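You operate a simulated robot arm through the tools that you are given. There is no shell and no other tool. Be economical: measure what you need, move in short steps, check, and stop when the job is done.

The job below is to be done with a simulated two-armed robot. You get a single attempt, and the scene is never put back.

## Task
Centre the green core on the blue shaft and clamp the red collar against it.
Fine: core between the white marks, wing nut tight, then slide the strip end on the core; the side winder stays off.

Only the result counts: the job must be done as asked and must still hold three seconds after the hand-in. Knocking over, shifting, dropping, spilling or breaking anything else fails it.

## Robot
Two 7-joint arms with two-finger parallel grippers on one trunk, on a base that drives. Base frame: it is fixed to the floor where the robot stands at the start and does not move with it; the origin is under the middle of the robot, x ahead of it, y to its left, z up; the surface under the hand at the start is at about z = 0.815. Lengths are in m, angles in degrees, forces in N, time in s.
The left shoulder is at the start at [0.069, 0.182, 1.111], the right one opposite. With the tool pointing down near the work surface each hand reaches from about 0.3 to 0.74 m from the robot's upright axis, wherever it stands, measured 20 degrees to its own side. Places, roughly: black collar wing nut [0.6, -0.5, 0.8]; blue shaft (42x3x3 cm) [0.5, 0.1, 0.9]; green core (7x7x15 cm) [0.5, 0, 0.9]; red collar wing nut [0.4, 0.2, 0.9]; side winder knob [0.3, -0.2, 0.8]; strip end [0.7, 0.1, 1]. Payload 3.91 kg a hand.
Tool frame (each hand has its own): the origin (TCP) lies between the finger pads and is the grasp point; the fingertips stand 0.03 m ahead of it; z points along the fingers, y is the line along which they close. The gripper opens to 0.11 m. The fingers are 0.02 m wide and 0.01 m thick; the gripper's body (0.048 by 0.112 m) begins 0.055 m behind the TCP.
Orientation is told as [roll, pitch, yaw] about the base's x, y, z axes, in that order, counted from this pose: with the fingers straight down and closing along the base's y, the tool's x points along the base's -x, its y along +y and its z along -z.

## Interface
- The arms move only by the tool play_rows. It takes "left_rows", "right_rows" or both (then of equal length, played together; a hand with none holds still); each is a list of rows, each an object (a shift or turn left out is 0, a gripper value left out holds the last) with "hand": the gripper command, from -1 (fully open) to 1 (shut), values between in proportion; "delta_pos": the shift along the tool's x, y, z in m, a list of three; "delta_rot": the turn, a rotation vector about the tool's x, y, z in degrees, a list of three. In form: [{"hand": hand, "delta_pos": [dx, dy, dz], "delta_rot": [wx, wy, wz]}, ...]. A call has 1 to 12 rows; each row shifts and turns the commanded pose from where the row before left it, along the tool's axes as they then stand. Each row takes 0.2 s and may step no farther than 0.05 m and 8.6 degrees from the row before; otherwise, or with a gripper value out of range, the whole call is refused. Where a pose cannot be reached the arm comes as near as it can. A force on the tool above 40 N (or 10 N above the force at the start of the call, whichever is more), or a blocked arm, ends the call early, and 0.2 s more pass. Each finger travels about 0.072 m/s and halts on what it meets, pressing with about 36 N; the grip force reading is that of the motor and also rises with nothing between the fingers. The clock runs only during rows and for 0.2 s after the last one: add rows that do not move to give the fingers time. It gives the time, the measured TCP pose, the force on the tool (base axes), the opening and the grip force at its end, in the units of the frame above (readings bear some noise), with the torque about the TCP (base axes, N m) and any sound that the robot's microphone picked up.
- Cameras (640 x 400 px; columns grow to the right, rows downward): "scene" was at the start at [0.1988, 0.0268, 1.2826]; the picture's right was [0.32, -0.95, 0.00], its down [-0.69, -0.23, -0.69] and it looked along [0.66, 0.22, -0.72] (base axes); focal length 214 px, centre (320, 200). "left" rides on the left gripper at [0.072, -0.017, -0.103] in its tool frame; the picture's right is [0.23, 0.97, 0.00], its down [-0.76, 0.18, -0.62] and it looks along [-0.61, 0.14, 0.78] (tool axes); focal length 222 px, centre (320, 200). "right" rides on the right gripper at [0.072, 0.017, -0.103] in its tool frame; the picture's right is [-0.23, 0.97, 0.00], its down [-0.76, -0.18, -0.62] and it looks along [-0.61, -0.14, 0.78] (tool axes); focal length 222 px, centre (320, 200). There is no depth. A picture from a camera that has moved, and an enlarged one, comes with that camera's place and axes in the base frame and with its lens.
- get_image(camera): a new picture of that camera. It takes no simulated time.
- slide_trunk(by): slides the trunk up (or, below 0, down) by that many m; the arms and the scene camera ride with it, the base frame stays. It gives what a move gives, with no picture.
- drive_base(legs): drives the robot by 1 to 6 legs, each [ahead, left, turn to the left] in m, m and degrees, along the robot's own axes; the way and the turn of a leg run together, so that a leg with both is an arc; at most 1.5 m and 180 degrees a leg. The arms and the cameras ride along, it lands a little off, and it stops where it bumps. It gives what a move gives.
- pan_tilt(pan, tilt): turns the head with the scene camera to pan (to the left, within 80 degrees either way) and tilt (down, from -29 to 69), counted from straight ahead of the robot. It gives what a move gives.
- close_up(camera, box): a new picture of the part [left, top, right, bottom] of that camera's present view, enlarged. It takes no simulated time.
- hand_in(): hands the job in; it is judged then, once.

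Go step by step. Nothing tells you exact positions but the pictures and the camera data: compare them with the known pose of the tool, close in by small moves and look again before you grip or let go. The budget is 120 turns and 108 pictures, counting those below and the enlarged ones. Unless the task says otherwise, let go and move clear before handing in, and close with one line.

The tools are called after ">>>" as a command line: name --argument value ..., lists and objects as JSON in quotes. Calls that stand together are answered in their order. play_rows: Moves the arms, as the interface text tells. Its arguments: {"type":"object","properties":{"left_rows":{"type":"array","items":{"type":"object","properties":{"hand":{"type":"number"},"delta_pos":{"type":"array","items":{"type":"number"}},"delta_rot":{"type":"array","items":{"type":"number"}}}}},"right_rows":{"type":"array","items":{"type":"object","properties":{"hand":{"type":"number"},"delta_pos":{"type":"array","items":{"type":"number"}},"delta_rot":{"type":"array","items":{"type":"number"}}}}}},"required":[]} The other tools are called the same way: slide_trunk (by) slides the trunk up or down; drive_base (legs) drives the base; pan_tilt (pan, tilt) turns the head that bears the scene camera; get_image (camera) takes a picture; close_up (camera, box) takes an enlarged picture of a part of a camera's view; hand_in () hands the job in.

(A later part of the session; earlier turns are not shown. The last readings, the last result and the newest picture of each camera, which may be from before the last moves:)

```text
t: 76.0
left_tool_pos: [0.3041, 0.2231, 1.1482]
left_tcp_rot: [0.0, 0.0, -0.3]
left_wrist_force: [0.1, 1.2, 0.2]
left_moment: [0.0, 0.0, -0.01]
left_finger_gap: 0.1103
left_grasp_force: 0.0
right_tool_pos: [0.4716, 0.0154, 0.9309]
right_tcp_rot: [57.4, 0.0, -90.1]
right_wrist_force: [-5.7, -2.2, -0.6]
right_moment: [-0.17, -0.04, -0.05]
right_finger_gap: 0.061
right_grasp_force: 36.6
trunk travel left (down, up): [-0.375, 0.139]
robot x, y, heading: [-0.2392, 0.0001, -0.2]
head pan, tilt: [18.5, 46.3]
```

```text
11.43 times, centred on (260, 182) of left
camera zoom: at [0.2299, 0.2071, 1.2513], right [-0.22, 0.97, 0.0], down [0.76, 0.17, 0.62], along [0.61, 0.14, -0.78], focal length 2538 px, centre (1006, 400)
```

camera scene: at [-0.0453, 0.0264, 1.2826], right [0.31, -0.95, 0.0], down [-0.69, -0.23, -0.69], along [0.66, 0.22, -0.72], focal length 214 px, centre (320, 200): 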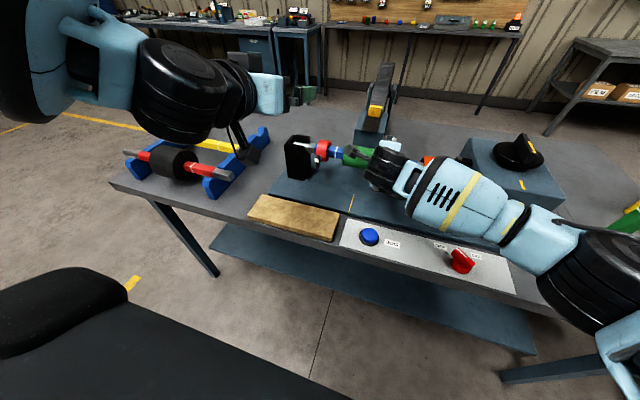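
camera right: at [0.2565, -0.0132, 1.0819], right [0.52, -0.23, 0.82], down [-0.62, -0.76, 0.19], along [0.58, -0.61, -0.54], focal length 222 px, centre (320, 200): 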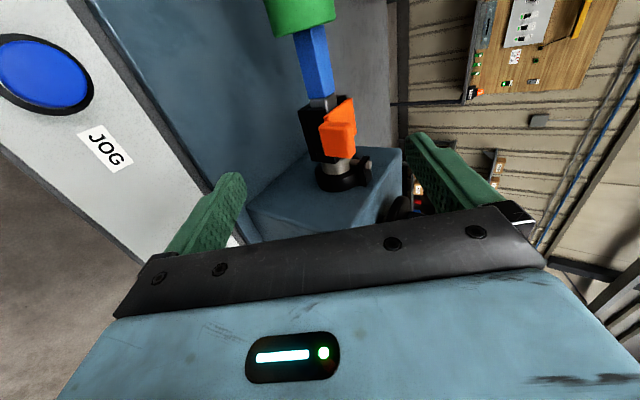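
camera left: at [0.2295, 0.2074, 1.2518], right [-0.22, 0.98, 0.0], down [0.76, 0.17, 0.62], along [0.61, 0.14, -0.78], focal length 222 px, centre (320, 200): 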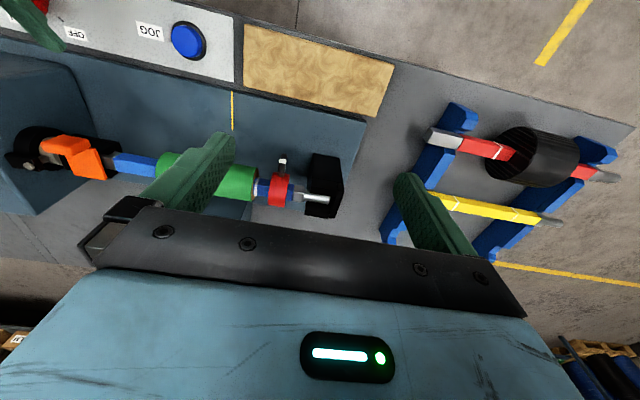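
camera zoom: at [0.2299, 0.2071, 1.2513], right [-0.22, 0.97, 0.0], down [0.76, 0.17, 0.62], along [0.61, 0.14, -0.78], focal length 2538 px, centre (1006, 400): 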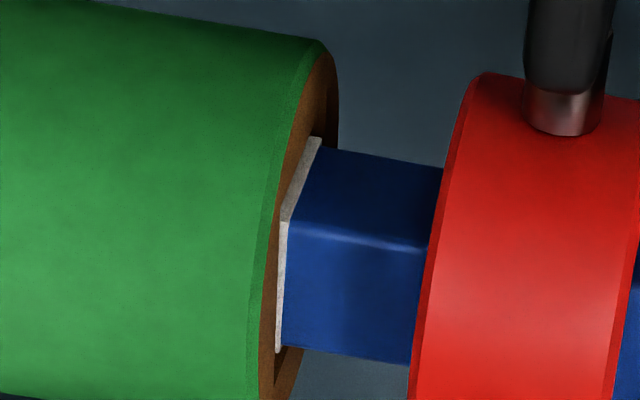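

One row was too long, so nothing moved. I'll repeat the retreat with legal steps.

>>> play_rows --right_rows '[{"hand": -1}, {}, {}, {"delta_pos": [0, 0, -0.045]}, {"delta_pos": [0, 0, -0.045]}, {"delta_pos": [0, 0, -0.04]}, {"delta_pos": [-0.04, 0, -0.02]}, {"delta_pos": [-0.044, 0, -0.02]}, {}]'

>>> close_up --camera "right" --box '[270, 0, 370, 70]'

```text
t: 78.0
left_tool_pos: [0.3049, 0.2243, 1.1482]
left_tcp_rot: [-0.1, 0.0, -0.3]
left_wrist_force: [0.4, -0.2, -0.6]
left_moment: [-0.01, 0.03, 0.01]
left_finger_gap: 0.11
left_grasp_force: 0.0
right_tool_pos: [0.3288, -0.0666, 1.0237]
right_tcp_rot: [57.3, 0.0, -90.2]
right_wrist_force: [0.3, 0.3, -0.3]
right_moment: [-0.03, 0.0, 0.02]
right_finger_gap: 0.1099
right_grasp_force: 0.0
trunk travel left (down, up): [-0.375, 0.139]
robot x, y, heading: [-0.2435, -0.0024, -0.2]
head pan, tilt: [18.5, 46.3]
```

```text
5.71 times, centred on (320, 35) of right
camera zoom: at [0.2513, 0.0063, 1.0936], right [0.52, -0.23, 0.82], down [-0.62, -0.76, 0.19], along [0.58, -0.61, -0.54], focal length 1269 px, centre (320, 1143)
```

zoom: 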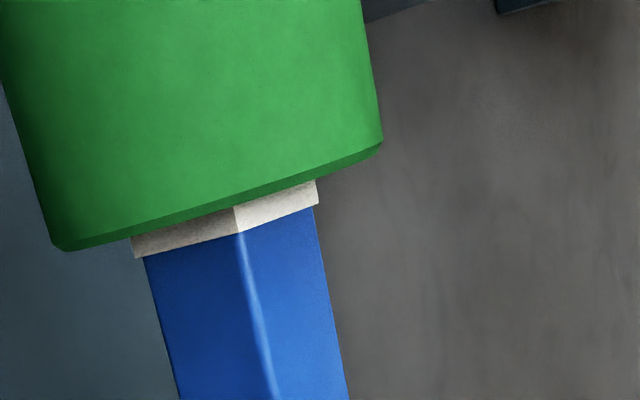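

Both marks now show partly at the two ends, so the core is centred to within about 1 mm. Next the left hand pitches forward and goes to a pre-grip in front of the wing nut.

>>> play_rows --left_rows '[{"hand": 0.2, "delta_rot": [0, -8.2, 0]}, {"delta_rot": [0, -8.2, 0]}, {"delta_rot": [0, -8.2, 0]}, {"delta_rot": [0, -8.2, 0]}, {"delta_rot": [0, -8.2, 0]}, {"delta_rot": [0, -8.2, 0]}, {"delta_rot": [0, -8.2, 0]}, {"delta_rot": [0, -8.2, 0]}, {"delta_rot": [0, -8.2, 0]}, {}]'

>>> play_rows --left_rows '[{"delta_pos": [0.0364, -0.0074, 0.0167]}, {"delta_pos": [0.0364, -0.0074, 0.0167]}, {"delta_pos": [0.0364, -0.0074, 0.0167]}, {"delta_pos": [0.0364, -0.0074, 0.0167]}, {"delta_pos": [0.0364, -0.0074, 0.0167]}, {}]'

>>> get_image --camera "left"

>>> get_image --camera "scene"

```text
t: 80.2
left_tool_pos: [0.3054, 0.2233, 1.1469]
left_tcp_rot: [-0.3, -73.9, 0.0]
left_wrist_force: [0.9, 0.2, -0.7]
left_moment: [-0.01, 0.01, -0.01]
left_finger_gap: 0.0439
left_grasp_force: 0.1
right_tool_pos: [0.3291, -0.0668, 1.0243]
right_tcp_rot: [57.5, 0.0, -90.1]
right_wrist_force: [-0.2, 0.6, -1.1]
right_moment: [-0.02, 0.01, -0.01]
right_finger_gap: 0.1102
right_grasp_force: 0.2
trunk travel left (down, up): [-0.375, 0.139]
robot x, y, heading: [-0.2461, 0.0003, -0.4]
head pan, tilt: [18.5, 46.3]
```

```text
t: 81.6
left_tool_pos: [0.3201, 0.2019, 1.0383]
left_tcp_rot: [-0.2, -73.7, -0.1]
left_wrist_force: [-0.1, 0.6, -0.2]
left_moment: [-0.03, 0.02, 0.01]
left_finger_gap: 0.044
left_grasp_force: 0.0
left hand out of reach, approached as far as the arm can: row 3, 4, 5
right_tool_pos: [0.3304, -0.0663, 1.0238]
right_tcp_rot: [57.4, -0.1, -90.2]
right_wrist_force: [0.6, -0.3, -0.4]
right_moment: [-0.01, 0.02, -0.01]
right_finger_gap: 0.1101
right_grasp_force: 0.0
trunk travel left (down, up): [-0.375, 0.139]
robot x, y, heading: [-0.2448, 0.001, -0.2]
head pan, tilt: [18.5, 46.3]
```

```text
45 pictures are left
camera left: at [0.1987, 0.1864, 0.9982], right [-0.06, 0.97, -0.22], down [-0.39, 0.18, 0.9], along [0.92, 0.14, 0.37], focal length 222 px, centre (320, 200)
```

left: 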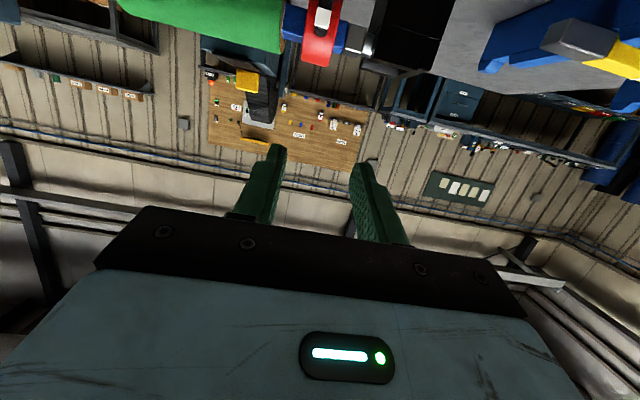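

```text
44 pictures are left
camera scene: at [-0.0452, 0.0265, 1.2826], right [0.31, -0.95, 0.0], down [-0.69, -0.23, -0.69], along [0.66, 0.22, -0.72], focal length 214 px, centre (320, 200)
```

scene: 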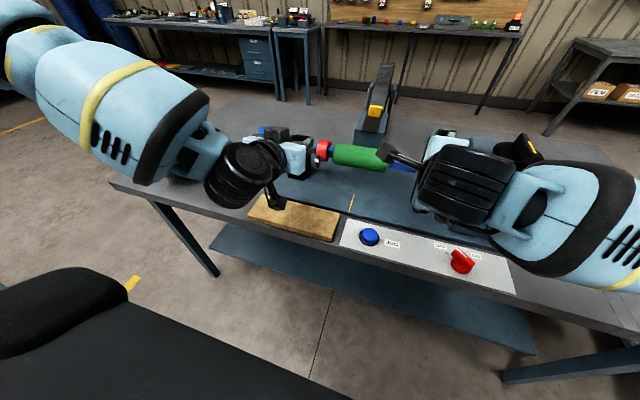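

The left arm can't get low enough at this trunk height. I'll clear the right arm, lower the trunk 0.10, and then continue.

>>> play_rows --right_rows '[{"delta_pos": [-0.02, 0.004, -0.038]}, {"delta_pos": [-0.02, 0.004, -0.038]}, {"delta_pos": [-0.02, 0.004, -0.038]}, {"delta_pos": [-0.02, 0.004, -0.038]}, {"delta_pos": [-0.02, 0.004, -0.038]}, {}]' --left_rows '[{"delta_pos": [-0.012, 0, 0]}, {}, {}, {}, {}, {}]'

>>> slide_trunk --by -0.1

>>> get_image --camera "scene"

```text
t: 83.0
left_tool_pos: [0.3232, 0.2015, 1.0498]
left_tcp_rot: [-0.3, -73.9, -0.2]
left_wrist_force: [0.2, 0.7, -0.7]
left_moment: [0.02, -0.01, 0.0]
left_finger_gap: 0.0442
left_grasp_force: 0.0
right_tool_pos: [0.1827, -0.1644, 1.1449]
right_tcp_rot: [57.2, 0.0, -90.2]
right_wrist_force: [0.5, -0.4, 0.1]
right_moment: [0.02, 0.0, -0.03]
right_finger_gap: 0.1101
right_grasp_force: 0.0
right hand out of reach, approached as far as the arm can: row 5
trunk travel left (down, up): [-0.375, 0.139]
robot x, y, heading: [-0.2443, 0.0012, -0.1]
head pan, tilt: [18.5, 46.3]
```

```text
t: 84.3
left_tool_pos: [0.3235, 0.2049, 0.952]
left_tcp_rot: [-0.1, -73.9, -0.1]
left_wrist_force: [-0.3, -0.3, -0.2]
left_moment: [-0.01, -0.01, 0.01]
left_finger_gap: 0.0441
left_grasp_force: 0.0
right_tool_pos: [0.1992, -0.1637, 1.0202]
right_tcp_rot: [52.3, 0.0, -90.3]
right_wrist_force: [0.7, 0.7, -0.5]
right_moment: [0.01, -0.03, -0.02]
right_finger_gap: 0.1098
right_grasp_force: 0.1
trunk travel left (down, up): [-0.275, 0.239]
robot x, y, heading: [-0.2427, -0.0005, -0.2]
head pan, tilt: [18.5, 46.3]
```

```text
43 pictures are left
camera scene: at [-0.0174, 0.0264, 1.1809], right [0.31, -0.95, 0.0], down [-0.69, -0.23, -0.69], along [0.66, 0.22, -0.72], focal length 214 px, centre (320, 200)
```

scene: 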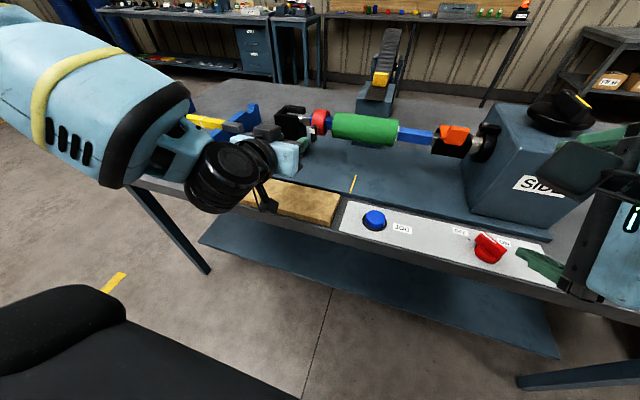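

The left hand is now at z 0.952 in front of the wing nut. I'll shift to y≈0.187, advance part way, and look.

>>> play_rows --left_rows '[{"delta_pos": [0, -0.009, 0]}, {"delta_pos": [0, -0.009, 0.02]}, {"delta_pos": [0, 0, 0.025]}, {}]'

>>> close_up --camera "scene" --box '[230, 80, 350, 170]'

>>> close_up --camera "left" --box '[160, 0, 480, 200]'

```text
t: 85.3
left_tool_pos: [0.3661, 0.1865, 0.9391]
left_tcp_rot: [-0.2, -73.8, -0.2]
left_wrist_force: [-0.9, -0.2, 0.2]
left_moment: [0.0, -0.01, 0.0]
left_finger_gap: 0.044
left_grasp_force: 0.0
right_tool_pos: [0.1991, -0.1642, 1.0193]
right_tcp_rot: [52.4, -0.1, -90.4]
right_wrist_force: [-0.9, -0.6, -0.8]
right_moment: [0.01, -0.01, -0.01]
right_finger_gap: 0.1101
right_grasp_force: 0.1
trunk travel left (down, up): [-0.275, 0.239]
robot x, y, heading: [-0.2396, 0.0031, -0.1]
head pan, tilt: [18.5, 46.3]
```

```text
4.44 times, centred on (290, 125) of scene
camera zoom: at [-0.0174, 0.0263, 1.1809], right [0.31, -0.95, 0.0], down [-0.69, -0.23, -0.69], along [0.66, 0.22, -0.72], focal length 953 px, centre (453, 533)
```

zoom: 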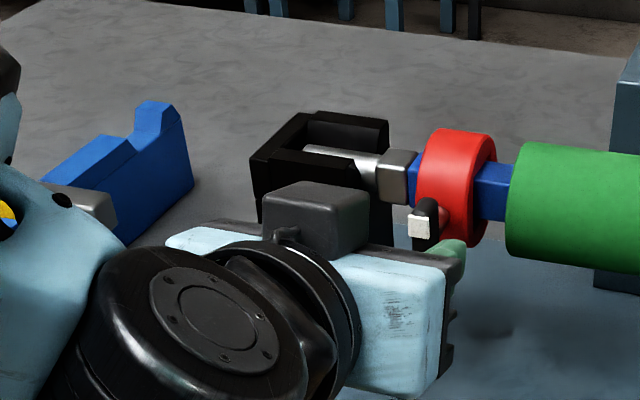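

```text
2.00 times, centred on (320, 100) of left
camera zoom: at [0.2452, 0.1707, 0.8986], right [-0.06, 0.97, -0.22], down [-0.39, 0.18, 0.9], along [0.92, 0.14, 0.37], focal length 444 px, centre (320, 400)
```

zoom: 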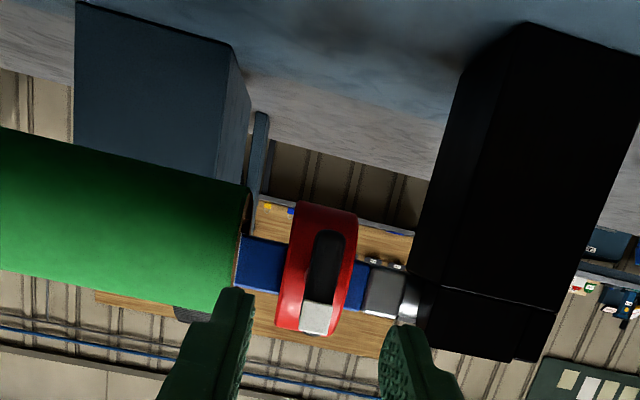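

The wing is upright between the fingers, centred at about (0.42, 0.187, 0.921). I'll advance onto it and close.

>>> play_rows --left_rows '[{"delta_pos": [0.0026, 0, 0.0237]}, {"delta_pos": [0.0026, 0, 0.0237]}, {}, {"hand": 0.6}, {}, {"hand": 0.9}, {}, {}]'

>>> close_up --camera "left" --box '[160, 0, 480, 200]'

```text
t: 87.1
left_tool_pos: [0.4072, 0.1893, 0.9263]
left_tcp_rot: [0.0, -73.6, -0.1]
left_wrist_force: [-0.9, -0.3, -0.8]
left_moment: [0.0, 0.03, -0.04]
left_finger_gap: 0.0107
left_grasp_force: 36.3
left hand out of reach, approached as far as the arm can: row 2
right_tool_pos: [0.1997, -0.1645, 1.0194]
right_tcp_rot: [52.4, 0.0, -90.2]
right_wrist_force: [0.9, 0.0, 0.1]
right_moment: [-0.01, -0.02, 0.02]
right_finger_gap: 0.11
right_grasp_force: 0.1
trunk travel left (down, up): [-0.275, 0.239]
robot x, y, heading: [-0.2439, -0.0044, -0.3]
head pan, tilt: [18.5, 46.3]
```

```text
2.00 times, centred on (320, 100) of left
camera zoom: at [0.2854, 0.1736, 0.8863], right [-0.06, 0.97, -0.22], down [-0.38, 0.18, 0.91], along [0.92, 0.14, 0.36], focal length 444 px, centre (320, 400)
```

zoom: 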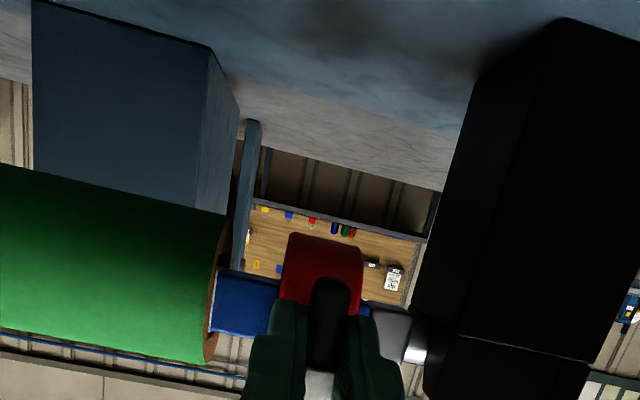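

The wing is gripped. I'll slide the collar toward the core in steps and watch the force.

>>> play_rows --left_rows '[{"delta_pos": [0, -0.005, 0]}, {"delta_pos": [0, -0.005, 0]}, {"delta_pos": [0, -0.005, 0]}, {}]'

>>> close_up --camera "left" --box '[160, 0, 480, 200]'

```text
t: 88.1
left_tool_pos: [0.4088, 0.1742, 0.9257]
left_tcp_rot: [-0.2, -73.8, -0.1]
left_wrist_force: [-1.1, 0.5, -0.4]
left_moment: [0.0, 0.12, 0.03]
left_finger_gap: 0.0107
left_grasp_force: 36.0
right_tool_pos: [0.199, -0.164, 1.0196]
right_tcp_rot: [52.5, 0.0, -90.3]
right_wrist_force: [-0.8, -0.3, 0.2]
right_moment: [-0.02, 0.0, 0.0]
right_finger_gap: 0.1098
right_grasp_force: 0.1
trunk travel left (down, up): [-0.275, 0.239]
robot x, y, heading: [-0.2455, 0.0022, -0.2]
head pan, tilt: [18.5, 46.3]
```

```text
2.00 times, centred on (320, 100) of left
camera zoom: at [0.2874, 0.1587, 0.8857], right [-0.06, 0.97, -0.22], down [-0.39, 0.18, 0.91], along [0.92, 0.14, 0.36], focal length 444 px, centre (320, 400)
```

zoom: 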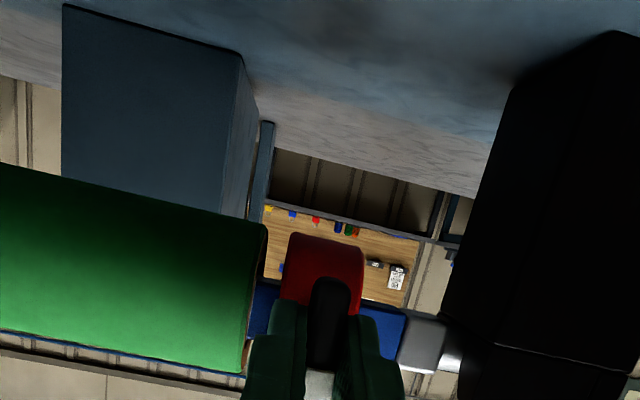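

The collar slides freely with about 8–10 mm left. I'll continue in small steps until contact.

>>> play_rows --left_rows '[{"delta_pos": [0, -0.003, 0]}, {"delta_pos": [0, -0.003, 0]}, {}]'

>>> close_up --camera "left" --box '[240, 80, 400, 200]'

```text
t: 88.9
left_tool_pos: [0.4085, 0.1691, 0.9266]
left_tcp_rot: [-0.3, -73.7, -0.1]
left_wrist_force: [-0.5, 0.8, 0.6]
left_moment: [0.01, 0.2, 0.02]
left_finger_gap: 0.0107
left_grasp_force: 36.1
right_tool_pos: [0.1994, -0.1633, 1.0198]
right_tcp_rot: [52.4, 0.0, -90.4]
right_wrist_force: [-0.5, -0.4, -0.1]
right_moment: [-0.03, -0.01, 0.01]
right_finger_gap: 0.1101
right_grasp_force: 0.1
trunk travel left (down, up): [-0.275, 0.239]
robot x, y, heading: [-0.2439, 0.0011, -0.6]
head pan, tilt: [18.5, 46.3]
```

```text
3.33 times, centred on (320, 140) of left
camera zoom: at [0.2873, 0.1529, 0.8859], right [-0.06, 0.97, -0.22], down [-0.39, 0.18, 0.9], along [0.92, 0.14, 0.36], focal length 740 px, centre (320, 400)
```

zoom: 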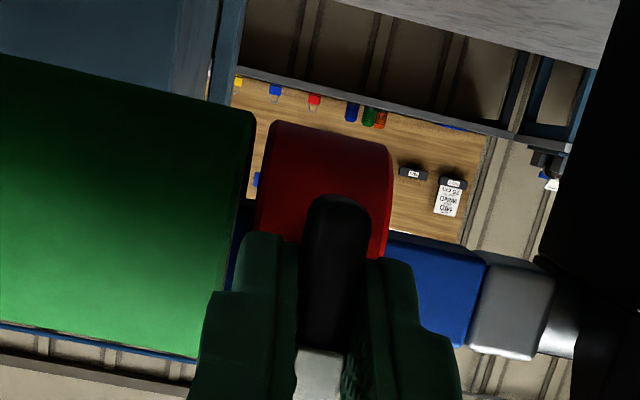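

About 3–4 mm remain, so I'll use 1 mm steps.

>>> play_rows --left_rows '[{"delta_pos": [0, -0.001, 0]}, {"delta_pos": [0, -0.001, 0]}, {"delta_pos": [0, -0.001, 0]}, {}]'

>>> play_rows --left_rows '[{"delta_pos": [0, -0.001, 0]}, {}]'

>>> close_up --camera "left" --box '[240, 80, 400, 200]'

```text
t: 89.9
left_tool_pos: [0.4076, 0.1652, 0.9269]
left_tcp_rot: [-0.2, -73.7, -0.2]
left_wrist_force: [-0.1, 0.4, 0.3]
left_moment: [0.01, 0.17, -0.02]
left_finger_gap: 0.0107
left_grasp_force: 35.9
right_tool_pos: [0.2006, -0.1639, 1.0194]
right_tcp_rot: [52.4, 0.0, -90.4]
right_wrist_force: [0.3, 0.0, -0.5]
right_moment: [0.0, -0.01, 0.02]
right_finger_gap: 0.11
right_grasp_force: 0.0
trunk travel left (down, up): [-0.275, 0.239]
robot x, y, heading: [-0.2458, 0.0008, -0.3]
head pan, tilt: [18.5, 46.3]
```

```text
t: 90.5
left_tool_pos: [0.409, 0.1653, 0.926]
left_tcp_rot: [-0.2, -73.9, -0.1]
left_wrist_force: [-0.2, 1.7, -0.5]
left_moment: [-0.03, 0.16, 0.1]
left_finger_gap: 0.0107
left_grasp_force: 35.8
right_tool_pos: [0.1996, -0.1632, 1.0196]
right_tcp_rot: [52.4, -0.1, -90.3]
right_wrist_force: [-0.1, -0.4, 0.7]
right_moment: [0.0, -0.03, 0.01]
right_finger_gap: 0.1099
right_grasp_force: 0.1
trunk travel left (down, up): [-0.275, 0.239]
robot x, y, heading: [-0.2412, 0.0004, -0.2]
head pan, tilt: [18.5, 46.3]
```

```text
3.33 times, centred on (320, 140) of left
camera zoom: at [0.2872, 0.1492, 0.886], right [-0.06, 0.97, -0.22], down [-0.39, 0.18, 0.9], along [0.92, 0.14, 0.36], focal length 740 px, centre (320, 400)
```

zoom: 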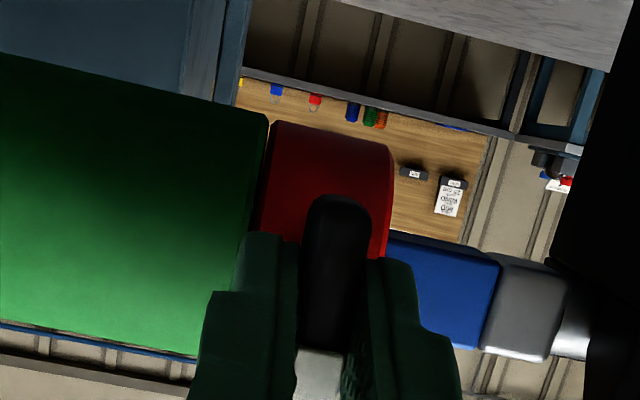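

The collar is nearly touching. I'll go 1 mm more to firm up the contact, which also gives the core its small centring nudge.

>>> play_rows --left_rows '[{"delta_pos": [0, -0.0007, 0]}, {"delta_pos": [0, -0.0007, 0]}, {}]'

>>> close_up --camera "left" --box '[280, 100, 340, 160]'

>>> close_up --camera "scene" --box '[290, 90, 450, 160]'

```text
t: 91.3
left_tool_pos: [0.4077, 0.1651, 0.9268]
left_tcp_rot: [-0.2, -73.8, -0.1]
left_wrist_force: [-0.9, 0.9, 0.5]
left_moment: [0.01, 0.13, 0.12]
left_finger_gap: 0.0109
left_grasp_force: 35.6
right_tool_pos: [0.1997, -0.1639, 1.0195]
right_tcp_rot: [52.5, 0.1, -90.3]
right_wrist_force: [-0.3, -0.1, -0.4]
right_moment: [-0.03, -0.04, -0.02]
right_finger_gap: 0.11
right_grasp_force: 0.0
trunk travel left (down, up): [-0.275, 0.239]
robot x, y, heading: [-0.2454, 0.0031, -0.1]
head pan, tilt: [18.5, 46.3]
```

```text
6.67 times, centred on (310, 130) of left
camera zoom: at [0.2869, 0.1477, 0.8858], right [-0.06, 0.97, -0.22], down [-0.39, 0.18, 0.9], along [0.92, 0.14, 0.36], focal length 1481 px, centre (387, 667)
```

zoom: 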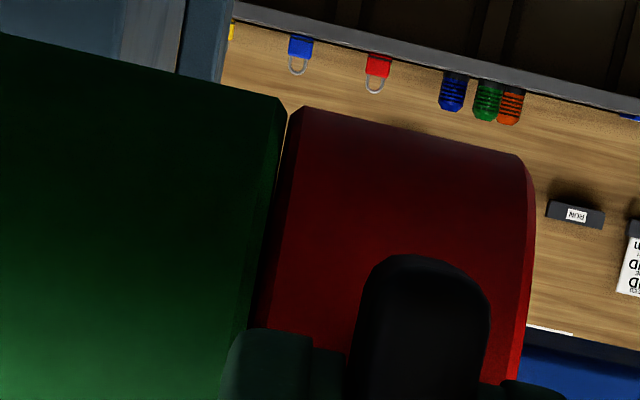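

```text
4.00 times, centred on (370, 125) of scene
camera zoom: at [-0.017, 0.0265, 1.1808], right [0.31, -0.95, 0.0], down [-0.69, -0.23, -0.69], along [0.66, 0.22, -0.72], focal length 858 px, centre (120, 500)
```

zoom: 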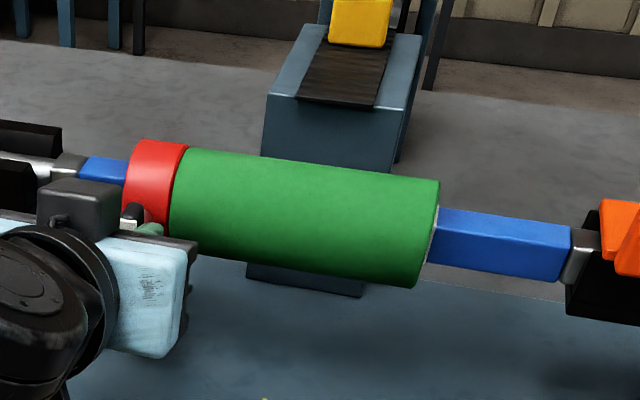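

A gap of about 1 mm remains at the bevels. I'll push 2 mm more and look at the force.

>>> play_rows --left_rows '[{"delta_pos": [0, -0.001, 0]}, {"delta_pos": [0, -0.001, 0]}, {}, {}]'

>>> close_up --camera "left" --box '[280, 100, 340, 160]'

```text
t: 92.3
left_tool_pos: [0.4085, 0.1618, 0.9275]
left_tcp_rot: [-0.2, -73.7, -0.1]
left_wrist_force: [-0.2, 1.6, 0.4]
left_moment: [0.03, 0.16, 0.11]
left_finger_gap: 0.011
left_grasp_force: 36.2
right_tool_pos: [0.2009, -0.1643, 1.0186]
right_tcp_rot: [52.3, 0.1, -90.3]
right_wrist_force: [0.3, 0.1, -0.5]
right_moment: [-0.01, 0.03, 0.0]
right_finger_gap: 0.1103
right_grasp_force: 0.1
trunk travel left (down, up): [-0.275, 0.239]
robot x, y, heading: [-0.2462, 0.0022, -0.4]
head pan, tilt: [18.5, 46.3]
```

```text
6.67 times, centred on (310, 130) of left
camera zoom: at [0.287, 0.1455, 0.8859], right [-0.06, 0.97, -0.22], down [-0.39, 0.18, 0.91], along [0.92, 0.14, 0.36], focal length 1481 px, centre (387, 667)
```

zoom: 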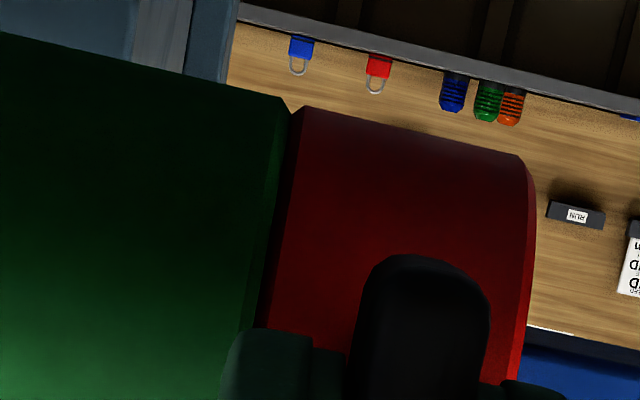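

The collar now touches the core. Before turning, I'll open slightly, lower the trunk a little for wrist reach, and re-grip centred on the stud axis (z≈0.921).

>>> play_rows --left_rows '[{"hand": 0.5}, {}, {}]'

>>> slide_trunk --by -0.02

>>> play_rows --left_rows '[{"delta_pos": [-0.006, 0, 0]}, {"delta_pos": [-0.006, 0, 0]}, {}]'

>>> close_up --camera "left" --box '[240, 80, 400, 200]'

```text
t: 93.1
left_tool_pos: [0.408, 0.1603, 0.9263]
left_tcp_rot: [-0.2, -73.7, 0.0]
left_wrist_force: [0.8, 0.3, 1.2]
left_moment: [0.0, 0.04, -0.02]
left_finger_gap: 0.0275
left_grasp_force: 0.1
right_tool_pos: [0.1988, -0.1644, 1.0199]
right_tcp_rot: [52.4, 0.0, -90.2]
right_wrist_force: [-0.6, -0.4, 0.2]
right_moment: [0.0, 0.01, 0.03]
right_finger_gap: 0.1102
right_grasp_force: 0.1
trunk travel left (down, up): [-0.275, 0.239]
robot x, y, heading: [-0.2424, -0.001, -0.3]
head pan, tilt: [18.5, 46.3]
```

```text
t: 93.8
left_tool_pos: [0.4078, 0.1622, 0.9073]
left_tcp_rot: [-0.1, -73.9, 0.0]
left_wrist_force: [-0.4, 0.6, -0.1]
left_moment: [-0.01, 0.02, 0.03]
left_finger_gap: 0.0275
left_grasp_force: 0.1
right_tool_pos: [0.2022, -0.1629, 0.998]
right_tcp_rot: [51.9, 0.1, -90.3]
right_wrist_force: [0.9, 0.9, 0.1]
right_moment: [-0.01, 0.01, -0.01]
right_finger_gap: 0.1097
right_grasp_force: 0.1
trunk travel left (down, up): [-0.255, 0.259]
robot x, y, heading: [-0.2457, 0.0014, 0.1]
head pan, tilt: [18.5, 46.3]
```

```text
t: 94.6
left_tool_pos: [0.4123, 0.1622, 0.9178]
left_tcp_rot: [-0.2, -73.8, -0.2]
left_wrist_force: [0.0, -0.6, -0.4]
left_moment: [0.05, 0.0, 0.02]
left_finger_gap: 0.0274
left_grasp_force: 0.0
right_tool_pos: [0.2016, -0.1637, 0.9981]
right_tcp_rot: [51.8, -0.1, -90.3]
right_wrist_force: [-0.9, -0.8, -0.1]
right_moment: [0.0, 0.0, 0.0]
right_finger_gap: 0.1099
right_grasp_force: 0.1
trunk travel left (down, up): [-0.255, 0.259]
robot x, y, heading: [-0.2406, 0.0011, -0.3]
head pan, tilt: [18.5, 46.3]
```

```text
3.33 times, centred on (320, 140) of left
camera zoom: at [0.2907, 0.146, 0.8772], right [-0.06, 0.97, -0.22], down [-0.39, 0.18, 0.9], along [0.92, 0.14, 0.36], focal length 740 px, centre (320, 400)
```

zoom: 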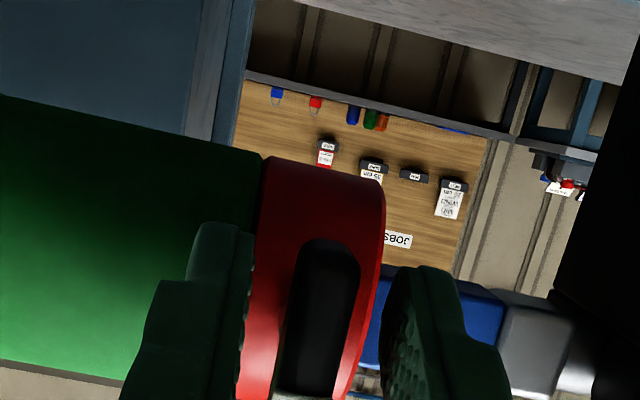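

The wing is centred in the jaws. I'll close and start turning clockwise about the stud axis.

>>> play_rows --left_rows '[{"hand": 0.75}, {"hand": 0.9}, {}, {}, {"delta_rot": [-2.29, 0, 7.87]}, {"delta_rot": [-2.29, 0, 7.87]}, {"delta_rot": [-2.29, 0, 7.87]}, {}]'

>>> close_up --camera "left" --box '[240, 80, 400, 200]'

```text
t: 96.4
left_tool_pos: [0.4124, 0.1621, 0.9175]
left_tcp_rot: [58.9, -61.0, -55.4]
left_wrist_force: [0.3, 3.2, 1.1]
left_moment: [0.0, -0.14, 0.24]
left_finger_gap: 0.011
left_grasp_force: 36.5
right_tool_pos: [0.2025, -0.1642, 0.9973]
right_tcp_rot: [51.8, -0.2, -90.3]
right_wrist_force: [-0.6, 0.4, -0.3]
right_moment: [0.01, 0.0, 0.03]
right_finger_gap: 0.11
right_grasp_force: 0.0
trunk travel left (down, up): [-0.255, 0.259]
robot x, y, heading: [-0.2422, 0.0025, -0.3]
head pan, tilt: [18.5, 46.3]
```

```text
3.33 times, centred on (320, 140) of left
camera zoom: at [0.2909, 0.1647, 0.874], right [-0.06, 0.98, 0.21], down [-0.39, -0.21, 0.9], along [0.92, -0.03, 0.39], focal length 740 px, centre (320, 400)
```

zoom: 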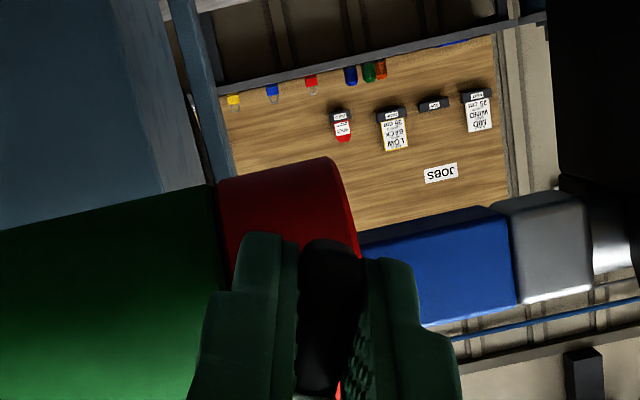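

The wing turns freely so far, so I'll keep turning.

>>> play_rows --left_rows '[{"delta_rot": [-2.29, 0, 7.87]}, {"delta_rot": [-2.29, 0, 7.87]}, {"delta_rot": [-2.29, 0, 7.87]}, {}]'

>>> play_rows --left_rows '[{"delta_rot": [-2.29, 0, 7.87]}, {"delta_rot": [-2.29, 0, 7.87]}, {}]'

```text
t: 97.4
left_tool_pos: [0.4072, 0.1741, 0.9244]
left_tcp_rot: [75.8, -38.6, -69.0]
left_wrist_force: [5.9, -5.2, -15.3]
left_moment: [0.08, 0.97, -0.2]
left_finger_gap: 0.0111
left_grasp_force: 35.9
left hand out of reach, approached as far as the arm can: row 2, 3
right_tool_pos: [0.204, -0.1622, 0.9965]
right_tcp_rot: [51.6, 0.0, -90.3]
right_wrist_force: [-0.7, -0.2, 0.6]
right_moment: [-0.01, -0.03, 0.0]
right_finger_gap: 0.1098
right_grasp_force: 0.0
trunk travel left (down, up): [-0.255, 0.259]
robot x, y, heading: [-0.2449, -0.0015, -0.2]
head pan, tilt: [18.5, 46.3]
```

```text
t: 98.2
left_tool_pos: [0.3985, 0.1924, 0.9504]
left_tcp_rot: [82.6, -23.5, -72.5]
left_wrist_force: [1.4, -4.8, -12.7]
left_moment: [0.07, 0.81, -0.26]
left_finger_gap: 0.014
left_grasp_force: 36.1
left hand out of reach, approached as far as the arm can: row 1, 2
right_tool_pos: [0.2028, -0.1626, 0.9979]
right_tcp_rot: [51.9, -0.1, -90.2]
right_wrist_force: [-0.3, -0.4, -0.2]
right_moment: [0.04, 0.01, 0.01]
right_finger_gap: 0.1102
right_grasp_force: 0.0
trunk travel left (down, up): [-0.255, 0.259]
robot x, y, heading: [-0.2441, 0.0004, -0.3]
head pan, tilt: [18.5, 46.3]
```

The arm ran out of reach and the hand drifted. I'm checking what happened before doing anything else.

>>> close_up --camera "scene" --box '[250, 60, 450, 180]'

>>> get_image --camera "left"

```text
3.20 times, centred on (350, 120) of scene
camera zoom: at [-0.012, 0.027, 1.1606], right [0.31, -0.95, 0.0], down [-0.69, -0.23, -0.69], along [0.66, 0.22, -0.72], focal length 686 px, centre (224, 456)
```

zoom: 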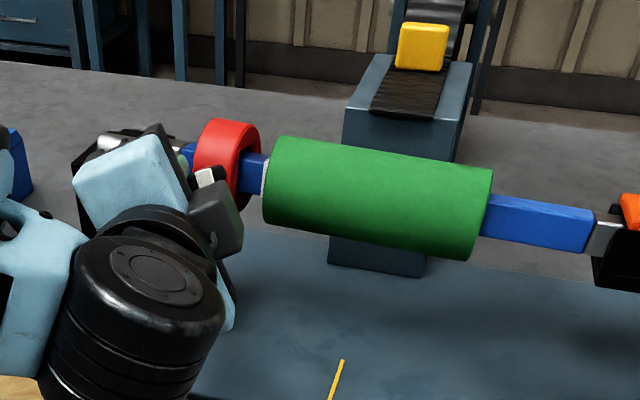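

```text
30 pictures are left
camera left: at [0.277, 0.224, 0.9182], right [-0.06, 0.6, 0.8], down [-0.39, -0.75, 0.54], along [0.92, -0.28, 0.28], focal length 222 px, centre (320, 200)
```

left: 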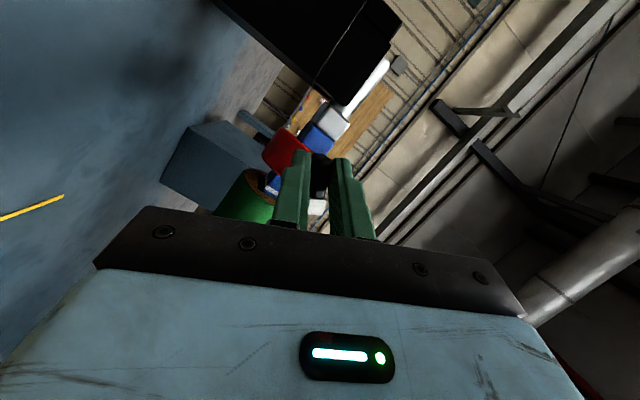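

The collar was dragged back about 17 mm, but the core stayed in place and the wing is now about 50° clockwise. I'll release the left hand, back it off and raise the trunk again, so the right arm with its better clockwise range can finish.

>>> play_rows --left_rows '[{"hand": 0.0}, {}, {}, {"delta_pos": [0, 0, -0.03]}, {"delta_pos": [0, 0, -0.03]}, {"delta_pos": [0, 0, -0.03]}, {"delta_pos": [0, 0, -0.03]}, {}]'

>>> slide_trunk --by 0.12

>>> play_rows --left_rows '[{"delta_rot": [2.29, 0, -7.87]}, {"delta_rot": [2.29, 0, -7.87]}, {"delta_rot": [2.29, 0, -7.87]}, {"delta_rot": [2.29, 0, -7.87]}, {"delta_rot": [2.29, 0, -7.87]}, {"delta_rot": [2.29, 0, -7.87]}, {"delta_rot": [2.29, 0, -7.87]}, {}]'

```text
t: 100.0
left_tool_pos: [0.2849, 0.1603, 0.9631]
left_tcp_rot: [82.8, -23.4, -72.7]
left_wrist_force: [0.4, 1.2, -0.4]
left_moment: [0.01, -0.02, 0.01]
left_finger_gap: 0.055
left_grasp_force: 0.0
right_tool_pos: [0.2022, -0.1638, 0.9981]
right_tcp_rot: [51.8, -0.1, -90.3]
right_wrist_force: [0.0, 0.3, -0.1]
right_moment: [0.02, 0.0, -0.01]
right_finger_gap: 0.1098
right_grasp_force: 0.1
trunk travel left (down, up): [-0.255, 0.259]
robot x, y, heading: [-0.2408, 0.0013, -0.5]
head pan, tilt: [18.5, 46.3]
```

```text
t: 101.5
left_tool_pos: [0.282, 0.162, 1.0827]
left_tcp_rot: [82.7, -23.4, -72.5]
left_wrist_force: [-0.1, -0.6, 0.4]
left_moment: [0.0, 0.0, 0.0]
left_finger_gap: 0.0553
left_grasp_force: 0.0
right_tool_pos: [0.2006, -0.163, 1.1176]
right_tcp_rot: [51.7, -0.1, -90.3]
right_wrist_force: [-0.7, -0.2, -0.1]
right_moment: [-0.03, -0.03, 0.01]
right_finger_gap: 0.11
right_grasp_force: 0.0
trunk travel left (down, up): [-0.375, 0.139]
robot x, y, heading: [-0.2443, -0.0005, -0.2]
head pan, tilt: [18.5, 46.3]
```

```text
t: 103.3
left_tool_pos: [0.2837, 0.1624, 1.0834]
left_tcp_rot: [26.8, -72.0, -26.2]
left_wrist_force: [0.3, 1.1, 0.6]
left_moment: [0.0, 0.0, -0.02]
left_finger_gap: 0.0547
left_grasp_force: 0.0
right_tool_pos: [0.2034, -0.1647, 1.1174]
right_tcp_rot: [51.8, -0.2, -90.3]
right_wrist_force: [0.1, -0.1, -0.8]
right_moment: [0.01, 0.0, -0.01]
right_finger_gap: 0.11
right_grasp_force: 0.1
trunk travel left (down, up): [-0.375, 0.139]
robot x, y, heading: [-0.2422, 0.0019, -0.1]
head pan, tilt: [18.5, 46.3]
```

Now I'll park the left hand to the left and up, then drive the base 0.15 m left.

>>> play_rows --left_rows '[{"delta_pos": [-0.02, 0.035, -0.02]}, {"delta_pos": [-0.02, 0.035, -0.02]}, {"delta_pos": [-0.02, 0.035, 0]}, {"delta_pos": [0, 0.035, 0]}, {}]'

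>>> drive_base --legs '[[0, 0.15, 0]]'

>>> get_image --camera "scene"

```text
t: 104.5
left_tool_pos: [0.2629, 0.2917, 1.1708]
left_tcp_rot: [27.3, -71.9, -26.5]
left_wrist_force: [0.1, -1.8, 0.1]
left_moment: [0.01, 0.01, 0.0]
left_finger_gap: 0.0549
left_grasp_force: 0.1
right_tool_pos: [0.2024, -0.1632, 1.1178]
right_tcp_rot: [51.8, 0.0, -90.3]
right_wrist_force: [-0.1, 0.1, -0.6]
right_moment: [0.04, -0.01, 0.0]
right_finger_gap: 0.1098
right_grasp_force: 0.0
trunk travel left (down, up): [-0.375, 0.139]
robot x, y, heading: [-0.244, -0.0017, -0.1]
head pan, tilt: [18.5, 46.3]
```

```text
t: 106.5
left_tool_pos: [0.2641, 0.4382, 1.17]
left_tcp_rot: [27.1, -72.0, -26.4]
left_wrist_force: [0.3, -1.1, -0.8]
left_moment: [-0.02, 0.01, -0.01]
left_finger_gap: 0.0549
left_grasp_force: 0.0
right_tool_pos: [0.2021, -0.0162, 1.1181]
right_tcp_rot: [51.7, -0.1, -90.5]
right_wrist_force: [-0.3, 0.5, -0.7]
right_moment: [0.03, 0.03, -0.03]
right_finger_gap: 0.1101
right_grasp_force: 0.1
trunk travel left (down, up): [-0.375, 0.139]
robot x, y, heading: [-0.2426, 0.1481, -0.3]
head pan, tilt: [18.5, 46.3]
```

```text
29 pictures are left
camera scene: at [-0.0443, 0.1745, 1.2826], right [0.31, -0.95, 0.0], down [-0.69, -0.22, -0.69], along [0.66, 0.21, -0.72], focal length 214 px, centre (320, 200)
```

scene: 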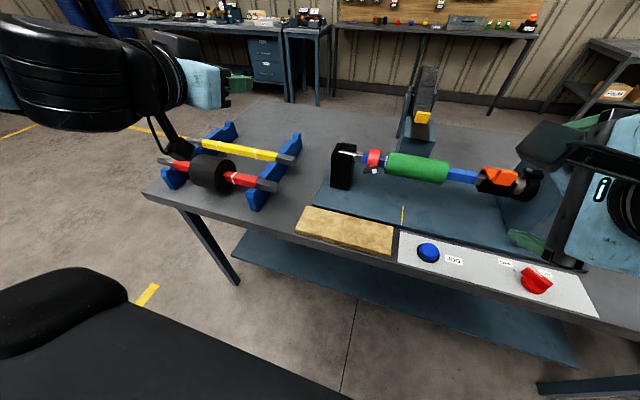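

The scene looks intact. I'll pitch the right hand further forward, partly close it, and move it to a pre-grip in front of the wing.

>>> play_rows --right_rows '[{"hand": 0.1, "delta_rot": [-8, 0, 0]}, {"delta_rot": [-8, 0, 0]}, {"delta_rot": [-8, 0, 0]}, {"delta_pos": [0.0287, -0.0181, 0.0234]}, {"delta_pos": [0.0287, -0.0181, 0.0234]}, {"delta_pos": [0.0287, -0.0181, 0.0234]}, {"delta_pos": [0.0287, -0.0181, 0.0234]}, {"delta_pos": [0.0287, -0.0181, 0.0234]}, {"delta_pos": [0.0287, -0.0181, 0.0234]}, {"delta_pos": [0.0287, -0.0181, 0.0234]}, {}]'

>>> play_rows --right_rows '[{"delta_rot": [0, 0, -8]}, {"delta_rot": [0, 0, -8]}, {"delta_rot": [0, 0, -8]}, {"delta_rot": [0, 0, -8]}, {"delta_rot": [0, 0, -8]}, {}]'

>>> get_image --camera "right"

```text
t: 108.8
left_tool_pos: [0.2632, 0.4361, 1.1712]
left_tcp_rot: [27.3, -72.0, -26.5]
left_wrist_force: [-0.2, -0.1, 1.0]
left_moment: [-0.01, 0.05, 0.02]
left_finger_gap: 0.0553
left_grasp_force: 0.0
right_tool_pos: [0.3636, 0.1983, 0.9663]
right_tcp_rot: [75.8, 0.0, -90.3]
right_wrist_force: [-0.4, 0.1, -0.6]
right_moment: [-0.01, 0.01, 0.0]
right_finger_gap: 0.0495
right_grasp_force: 0.0
right hand out of reach, approached as far as the arm can: row 1, 2, 3
trunk travel left (down, up): [-0.375, 0.139]
robot x, y, heading: [-0.2418, 0.1488, -0.3]
head pan, tilt: [18.5, 46.3]
```

```text
t: 110.2
left_tool_pos: [0.264, 0.4387, 1.1699]
left_tcp_rot: [27.3, -71.9, -26.5]
left_wrist_force: [0.3, -0.3, 0.5]
left_moment: [0.0, 0.01, -0.01]
left_finger_gap: 0.0551
left_grasp_force: 0.1
right_tool_pos: [0.3635, 0.1972, 0.9652]
right_tcp_rot: [71.7, -38.7, -78.8]
right_wrist_force: [1.0, -0.2, 0.4]
right_moment: [0.0, -0.03, -0.01]
right_finger_gap: 0.0496
right_grasp_force: 0.0
trunk travel left (down, up): [-0.375, 0.139]
robot x, y, heading: [-0.2432, 0.1452, -0.3]
head pan, tilt: [18.5, 46.3]
```

```text
28 pictures are left
camera right: at [0.2554, 0.2643, 0.9583], right [0.22, 0.45, 0.86], down [-0.52, -0.69, 0.5], along [0.82, -0.56, 0.08], focal length 222 px, centre (320, 200)
```

right: 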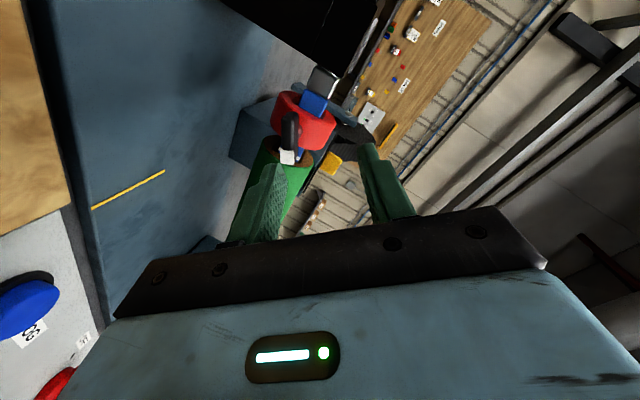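

The wing aligns well with the right jaws and sits at about (0.42, 0.19, 0.924). I'll align laterally and check before advancing.

>>> play_rows --right_rows '[{"delta_pos": [0.007, -0.0139, 0.008]}, {"delta_pos": [0.007, -0.0139, 0.008]}, {}]'

>>> close_up --camera "right" --box '[220, 60, 420, 200]'

```text
t: 111.0
left_tool_pos: [0.2639, 0.4396, 1.171]
left_tcp_rot: [27.3, -72.1, -26.5]
left_wrist_force: [0.1, 0.7, 0.3]
left_moment: [0.0, -0.03, 0.01]
left_finger_gap: 0.0547
left_grasp_force: 0.1
right_tool_pos: [0.3738, 0.1898, 0.9336]
right_tcp_rot: [71.8, -38.6, -78.8]
right_wrist_force: [0.3, 0.5, 0.5]
right_moment: [-0.01, 0.0, -0.02]
right_finger_gap: 0.0496
right_grasp_force: 0.1
trunk travel left (down, up): [-0.375, 0.139]
robot x, y, heading: [-0.245, 0.15, -0.4]
head pan, tilt: [18.5, 46.3]
```

```text
2.86 times, centred on (320, 130) of right
camera zoom: at [0.2646, 0.2573, 0.9257], right [0.22, 0.45, 0.86], down [-0.52, -0.69, 0.5], along [0.82, -0.56, 0.08], focal length 635 px, centre (320, 400)
```

zoom: 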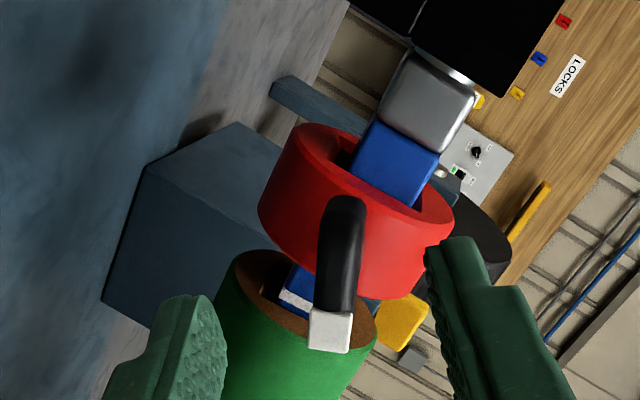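

The wing is centred in the jaws, so I'll advance 39 mm and close.

>>> play_rows --right_rows '[{"delta_pos": [0, 0, 0.0195]}, {"delta_pos": [0, 0, 0.0195]}, {"hand": 0.5}, {}, {"hand": 0.9}, {}, {}]'

>>> close_up --camera "right" --box '[220, 60, 420, 200]'

```text
t: 112.7
left_tool_pos: [0.2636, 0.4384, 1.172]
left_tcp_rot: [27.3, -72.0, -26.5]
left_wrist_force: [0.5, 0.7, -0.5]
left_moment: [0.05, 0.01, -0.03]
left_finger_gap: 0.0548
left_grasp_force: 0.0
right_tool_pos: [0.4107, 0.1905, 0.9262]
right_tcp_rot: [72.1, -38.7, -79.1]
right_wrist_force: [3.6, 6.1, 14.1]
right_moment: [-0.06, -1.2, 0.47]
right_finger_gap: 0.0122
right_grasp_force: 35.7
trunk travel left (down, up): [-0.375, 0.139]
robot x, y, heading: [-0.2449, 0.1484, -0.4]
head pan, tilt: [18.5, 46.3]
```

```text
2.86 times, centred on (320, 130) of right
camera zoom: at [0.3023, 0.2577, 0.918], right [0.22, 0.45, 0.87], down [-0.53, -0.69, 0.49], along [0.82, -0.56, 0.09], focal length 635 px, centre (320, 400)
```

zoom: 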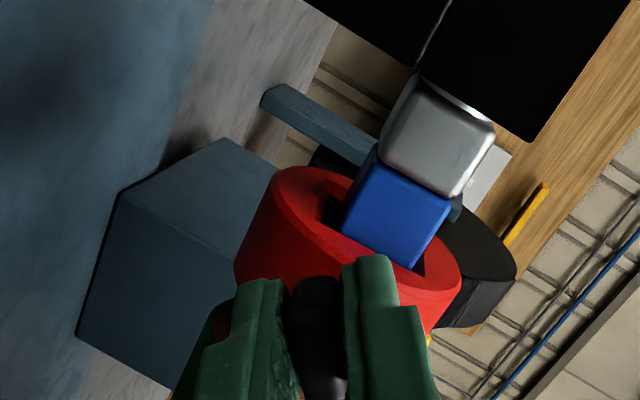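

The wing is gripped with some side load. I'll relieve it along the tool's y and begin sliding the collar back toward the core.

>>> play_rows --right_rows '[{"delta_pos": [0, 0.003, 0]}, {}, {"delta_pos": [-0.0038, -0.0032, 0]}, {"delta_pos": [-0.0038, -0.0032, 0]}, {}]'

>>> play_rows --right_rows '[{"delta_pos": [-0.0038, -0.0032, 0]}, {"delta_pos": [-0.0038, -0.0032, 0]}, {}]'

>>> close_up --camera "right" --box '[220, 60, 420, 200]'

```text
t: 113.8
left_tool_pos: [0.2629, 0.4386, 1.1703]
left_tcp_rot: [27.3, -72.0, -26.6]
left_wrist_force: [-0.6, 0.0, -0.2]
left_moment: [0.02, -0.02, 0.04]
left_finger_gap: 0.055
left_grasp_force: 0.0
right_tool_pos: [0.4098, 0.1826, 0.9261]
right_tcp_rot: [72.1, -38.8, -78.9]
right_wrist_force: [2.9, 5.4, 14.4]
right_moment: [-0.09, -1.0, 0.46]
right_finger_gap: 0.0124
right_grasp_force: 35.8
trunk travel left (down, up): [-0.375, 0.139]
robot x, y, heading: [-0.2453, 0.1508, -0.3]
head pan, tilt: [18.5, 46.3]
```

```text
t: 114.7
left_tool_pos: [0.2633, 0.4396, 1.1714]
left_tcp_rot: [27.2, -71.9, -26.6]
left_wrist_force: [-0.4, 0.0, 0.3]
left_moment: [0.0, 0.0, -0.02]
left_finger_gap: 0.0553
left_grasp_force: 0.1
right_tool_pos: [0.4098, 0.1732, 0.926]
right_tcp_rot: [71.9, -38.7, -79.0]
right_wrist_force: [1.2, 7.2, 13.6]
right_moment: [-0.12, -1.07, 0.51]
right_finger_gap: 0.0125
right_grasp_force: 36.2
trunk travel left (down, up): [-0.375, 0.139]
robot x, y, heading: [-0.2463, 0.1477, -0.2]
head pan, tilt: [18.5, 46.3]
```

```text
2.86 times, centred on (320, 130) of right
camera zoom: at [0.3011, 0.2402, 0.9187], right [0.22, 0.45, 0.86], down [-0.52, -0.69, 0.49], along [0.82, -0.56, 0.08], focal length 635 px, centre (320, 400)
```

zoom: 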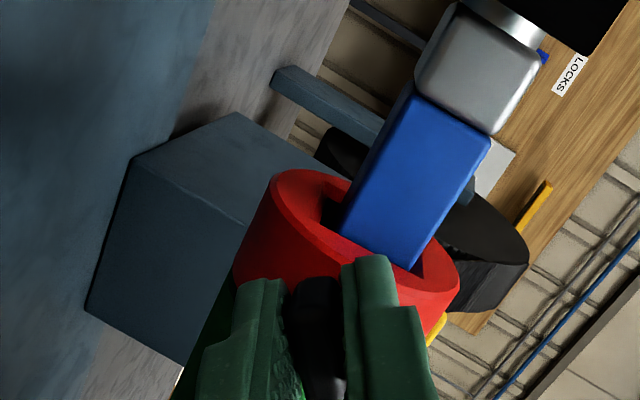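

>>> play_rows --right_rows '[{"delta_pos": [-0.0031, -0.0026, 0]}, {"delta_pos": [-0.0023, -0.0019, 0]}, {}]'

>>> play_rows --right_rows '[{"delta_pos": [-0.00115, -0.00095, 0]}, {"delta_pos": [-0.00115, -0.00095, 0]}, {}]'

>>> close_up --camera "scene" --box '[340, 130, 500, 220]'

```text
t: 115.5
left_tool_pos: [0.2625, 0.4393, 1.1717]
left_tcp_rot: [27.2, -71.9, -26.5]
left_wrist_force: [-0.8, -0.4, 0.1]
left_moment: [0.0, 0.01, -0.02]
left_finger_gap: 0.0552
left_grasp_force: 0.1
right_tool_pos: [0.4094, 0.1667, 0.9262]
right_tcp_rot: [72.0, -38.7, -78.8]
right_wrist_force: [1.9, 7.2, 12.7]
right_moment: [-0.08, -0.97, 0.57]
right_finger_gap: 0.012
right_grasp_force: 36.0
trunk travel left (down, up): [-0.375, 0.139]
robot x, y, heading: [-0.2437, 0.1489, -0.2]
head pan, tilt: [18.5, 46.3]
```

```text
t: 116.2
left_tool_pos: [0.2637, 0.4386, 1.1711]
left_tcp_rot: [27.3, -72.0, -26.5]
left_wrist_force: [0.2, 0.3, -0.1]
left_moment: [-0.01, -0.02, 0.0]
left_finger_gap: 0.0548
left_grasp_force: 0.1
right_tool_pos: [0.4094, 0.1637, 0.9266]
right_tcp_rot: [71.8, -38.8, -78.8]
right_wrist_force: [1.7, 5.8, 11.7]
right_moment: [-0.04, -0.8, 0.59]
right_finger_gap: 0.0119
right_grasp_force: 36.3
trunk travel left (down, up): [-0.375, 0.139]
robot x, y, heading: [-0.245, 0.1474, -0.3]
head pan, tilt: [18.5, 46.3]
```

```text
4.00 times, centred on (420, 175) of scene
camera zoom: at [-0.0451, 0.1751, 1.2827], right [0.31, -0.95, 0.0], down [-0.69, -0.23, -0.69], along [0.66, 0.21, -0.72], focal length 858 px, centre (-80, 300)
```

zoom: 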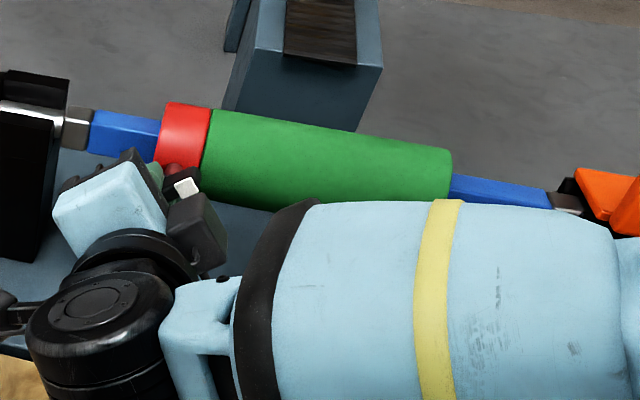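

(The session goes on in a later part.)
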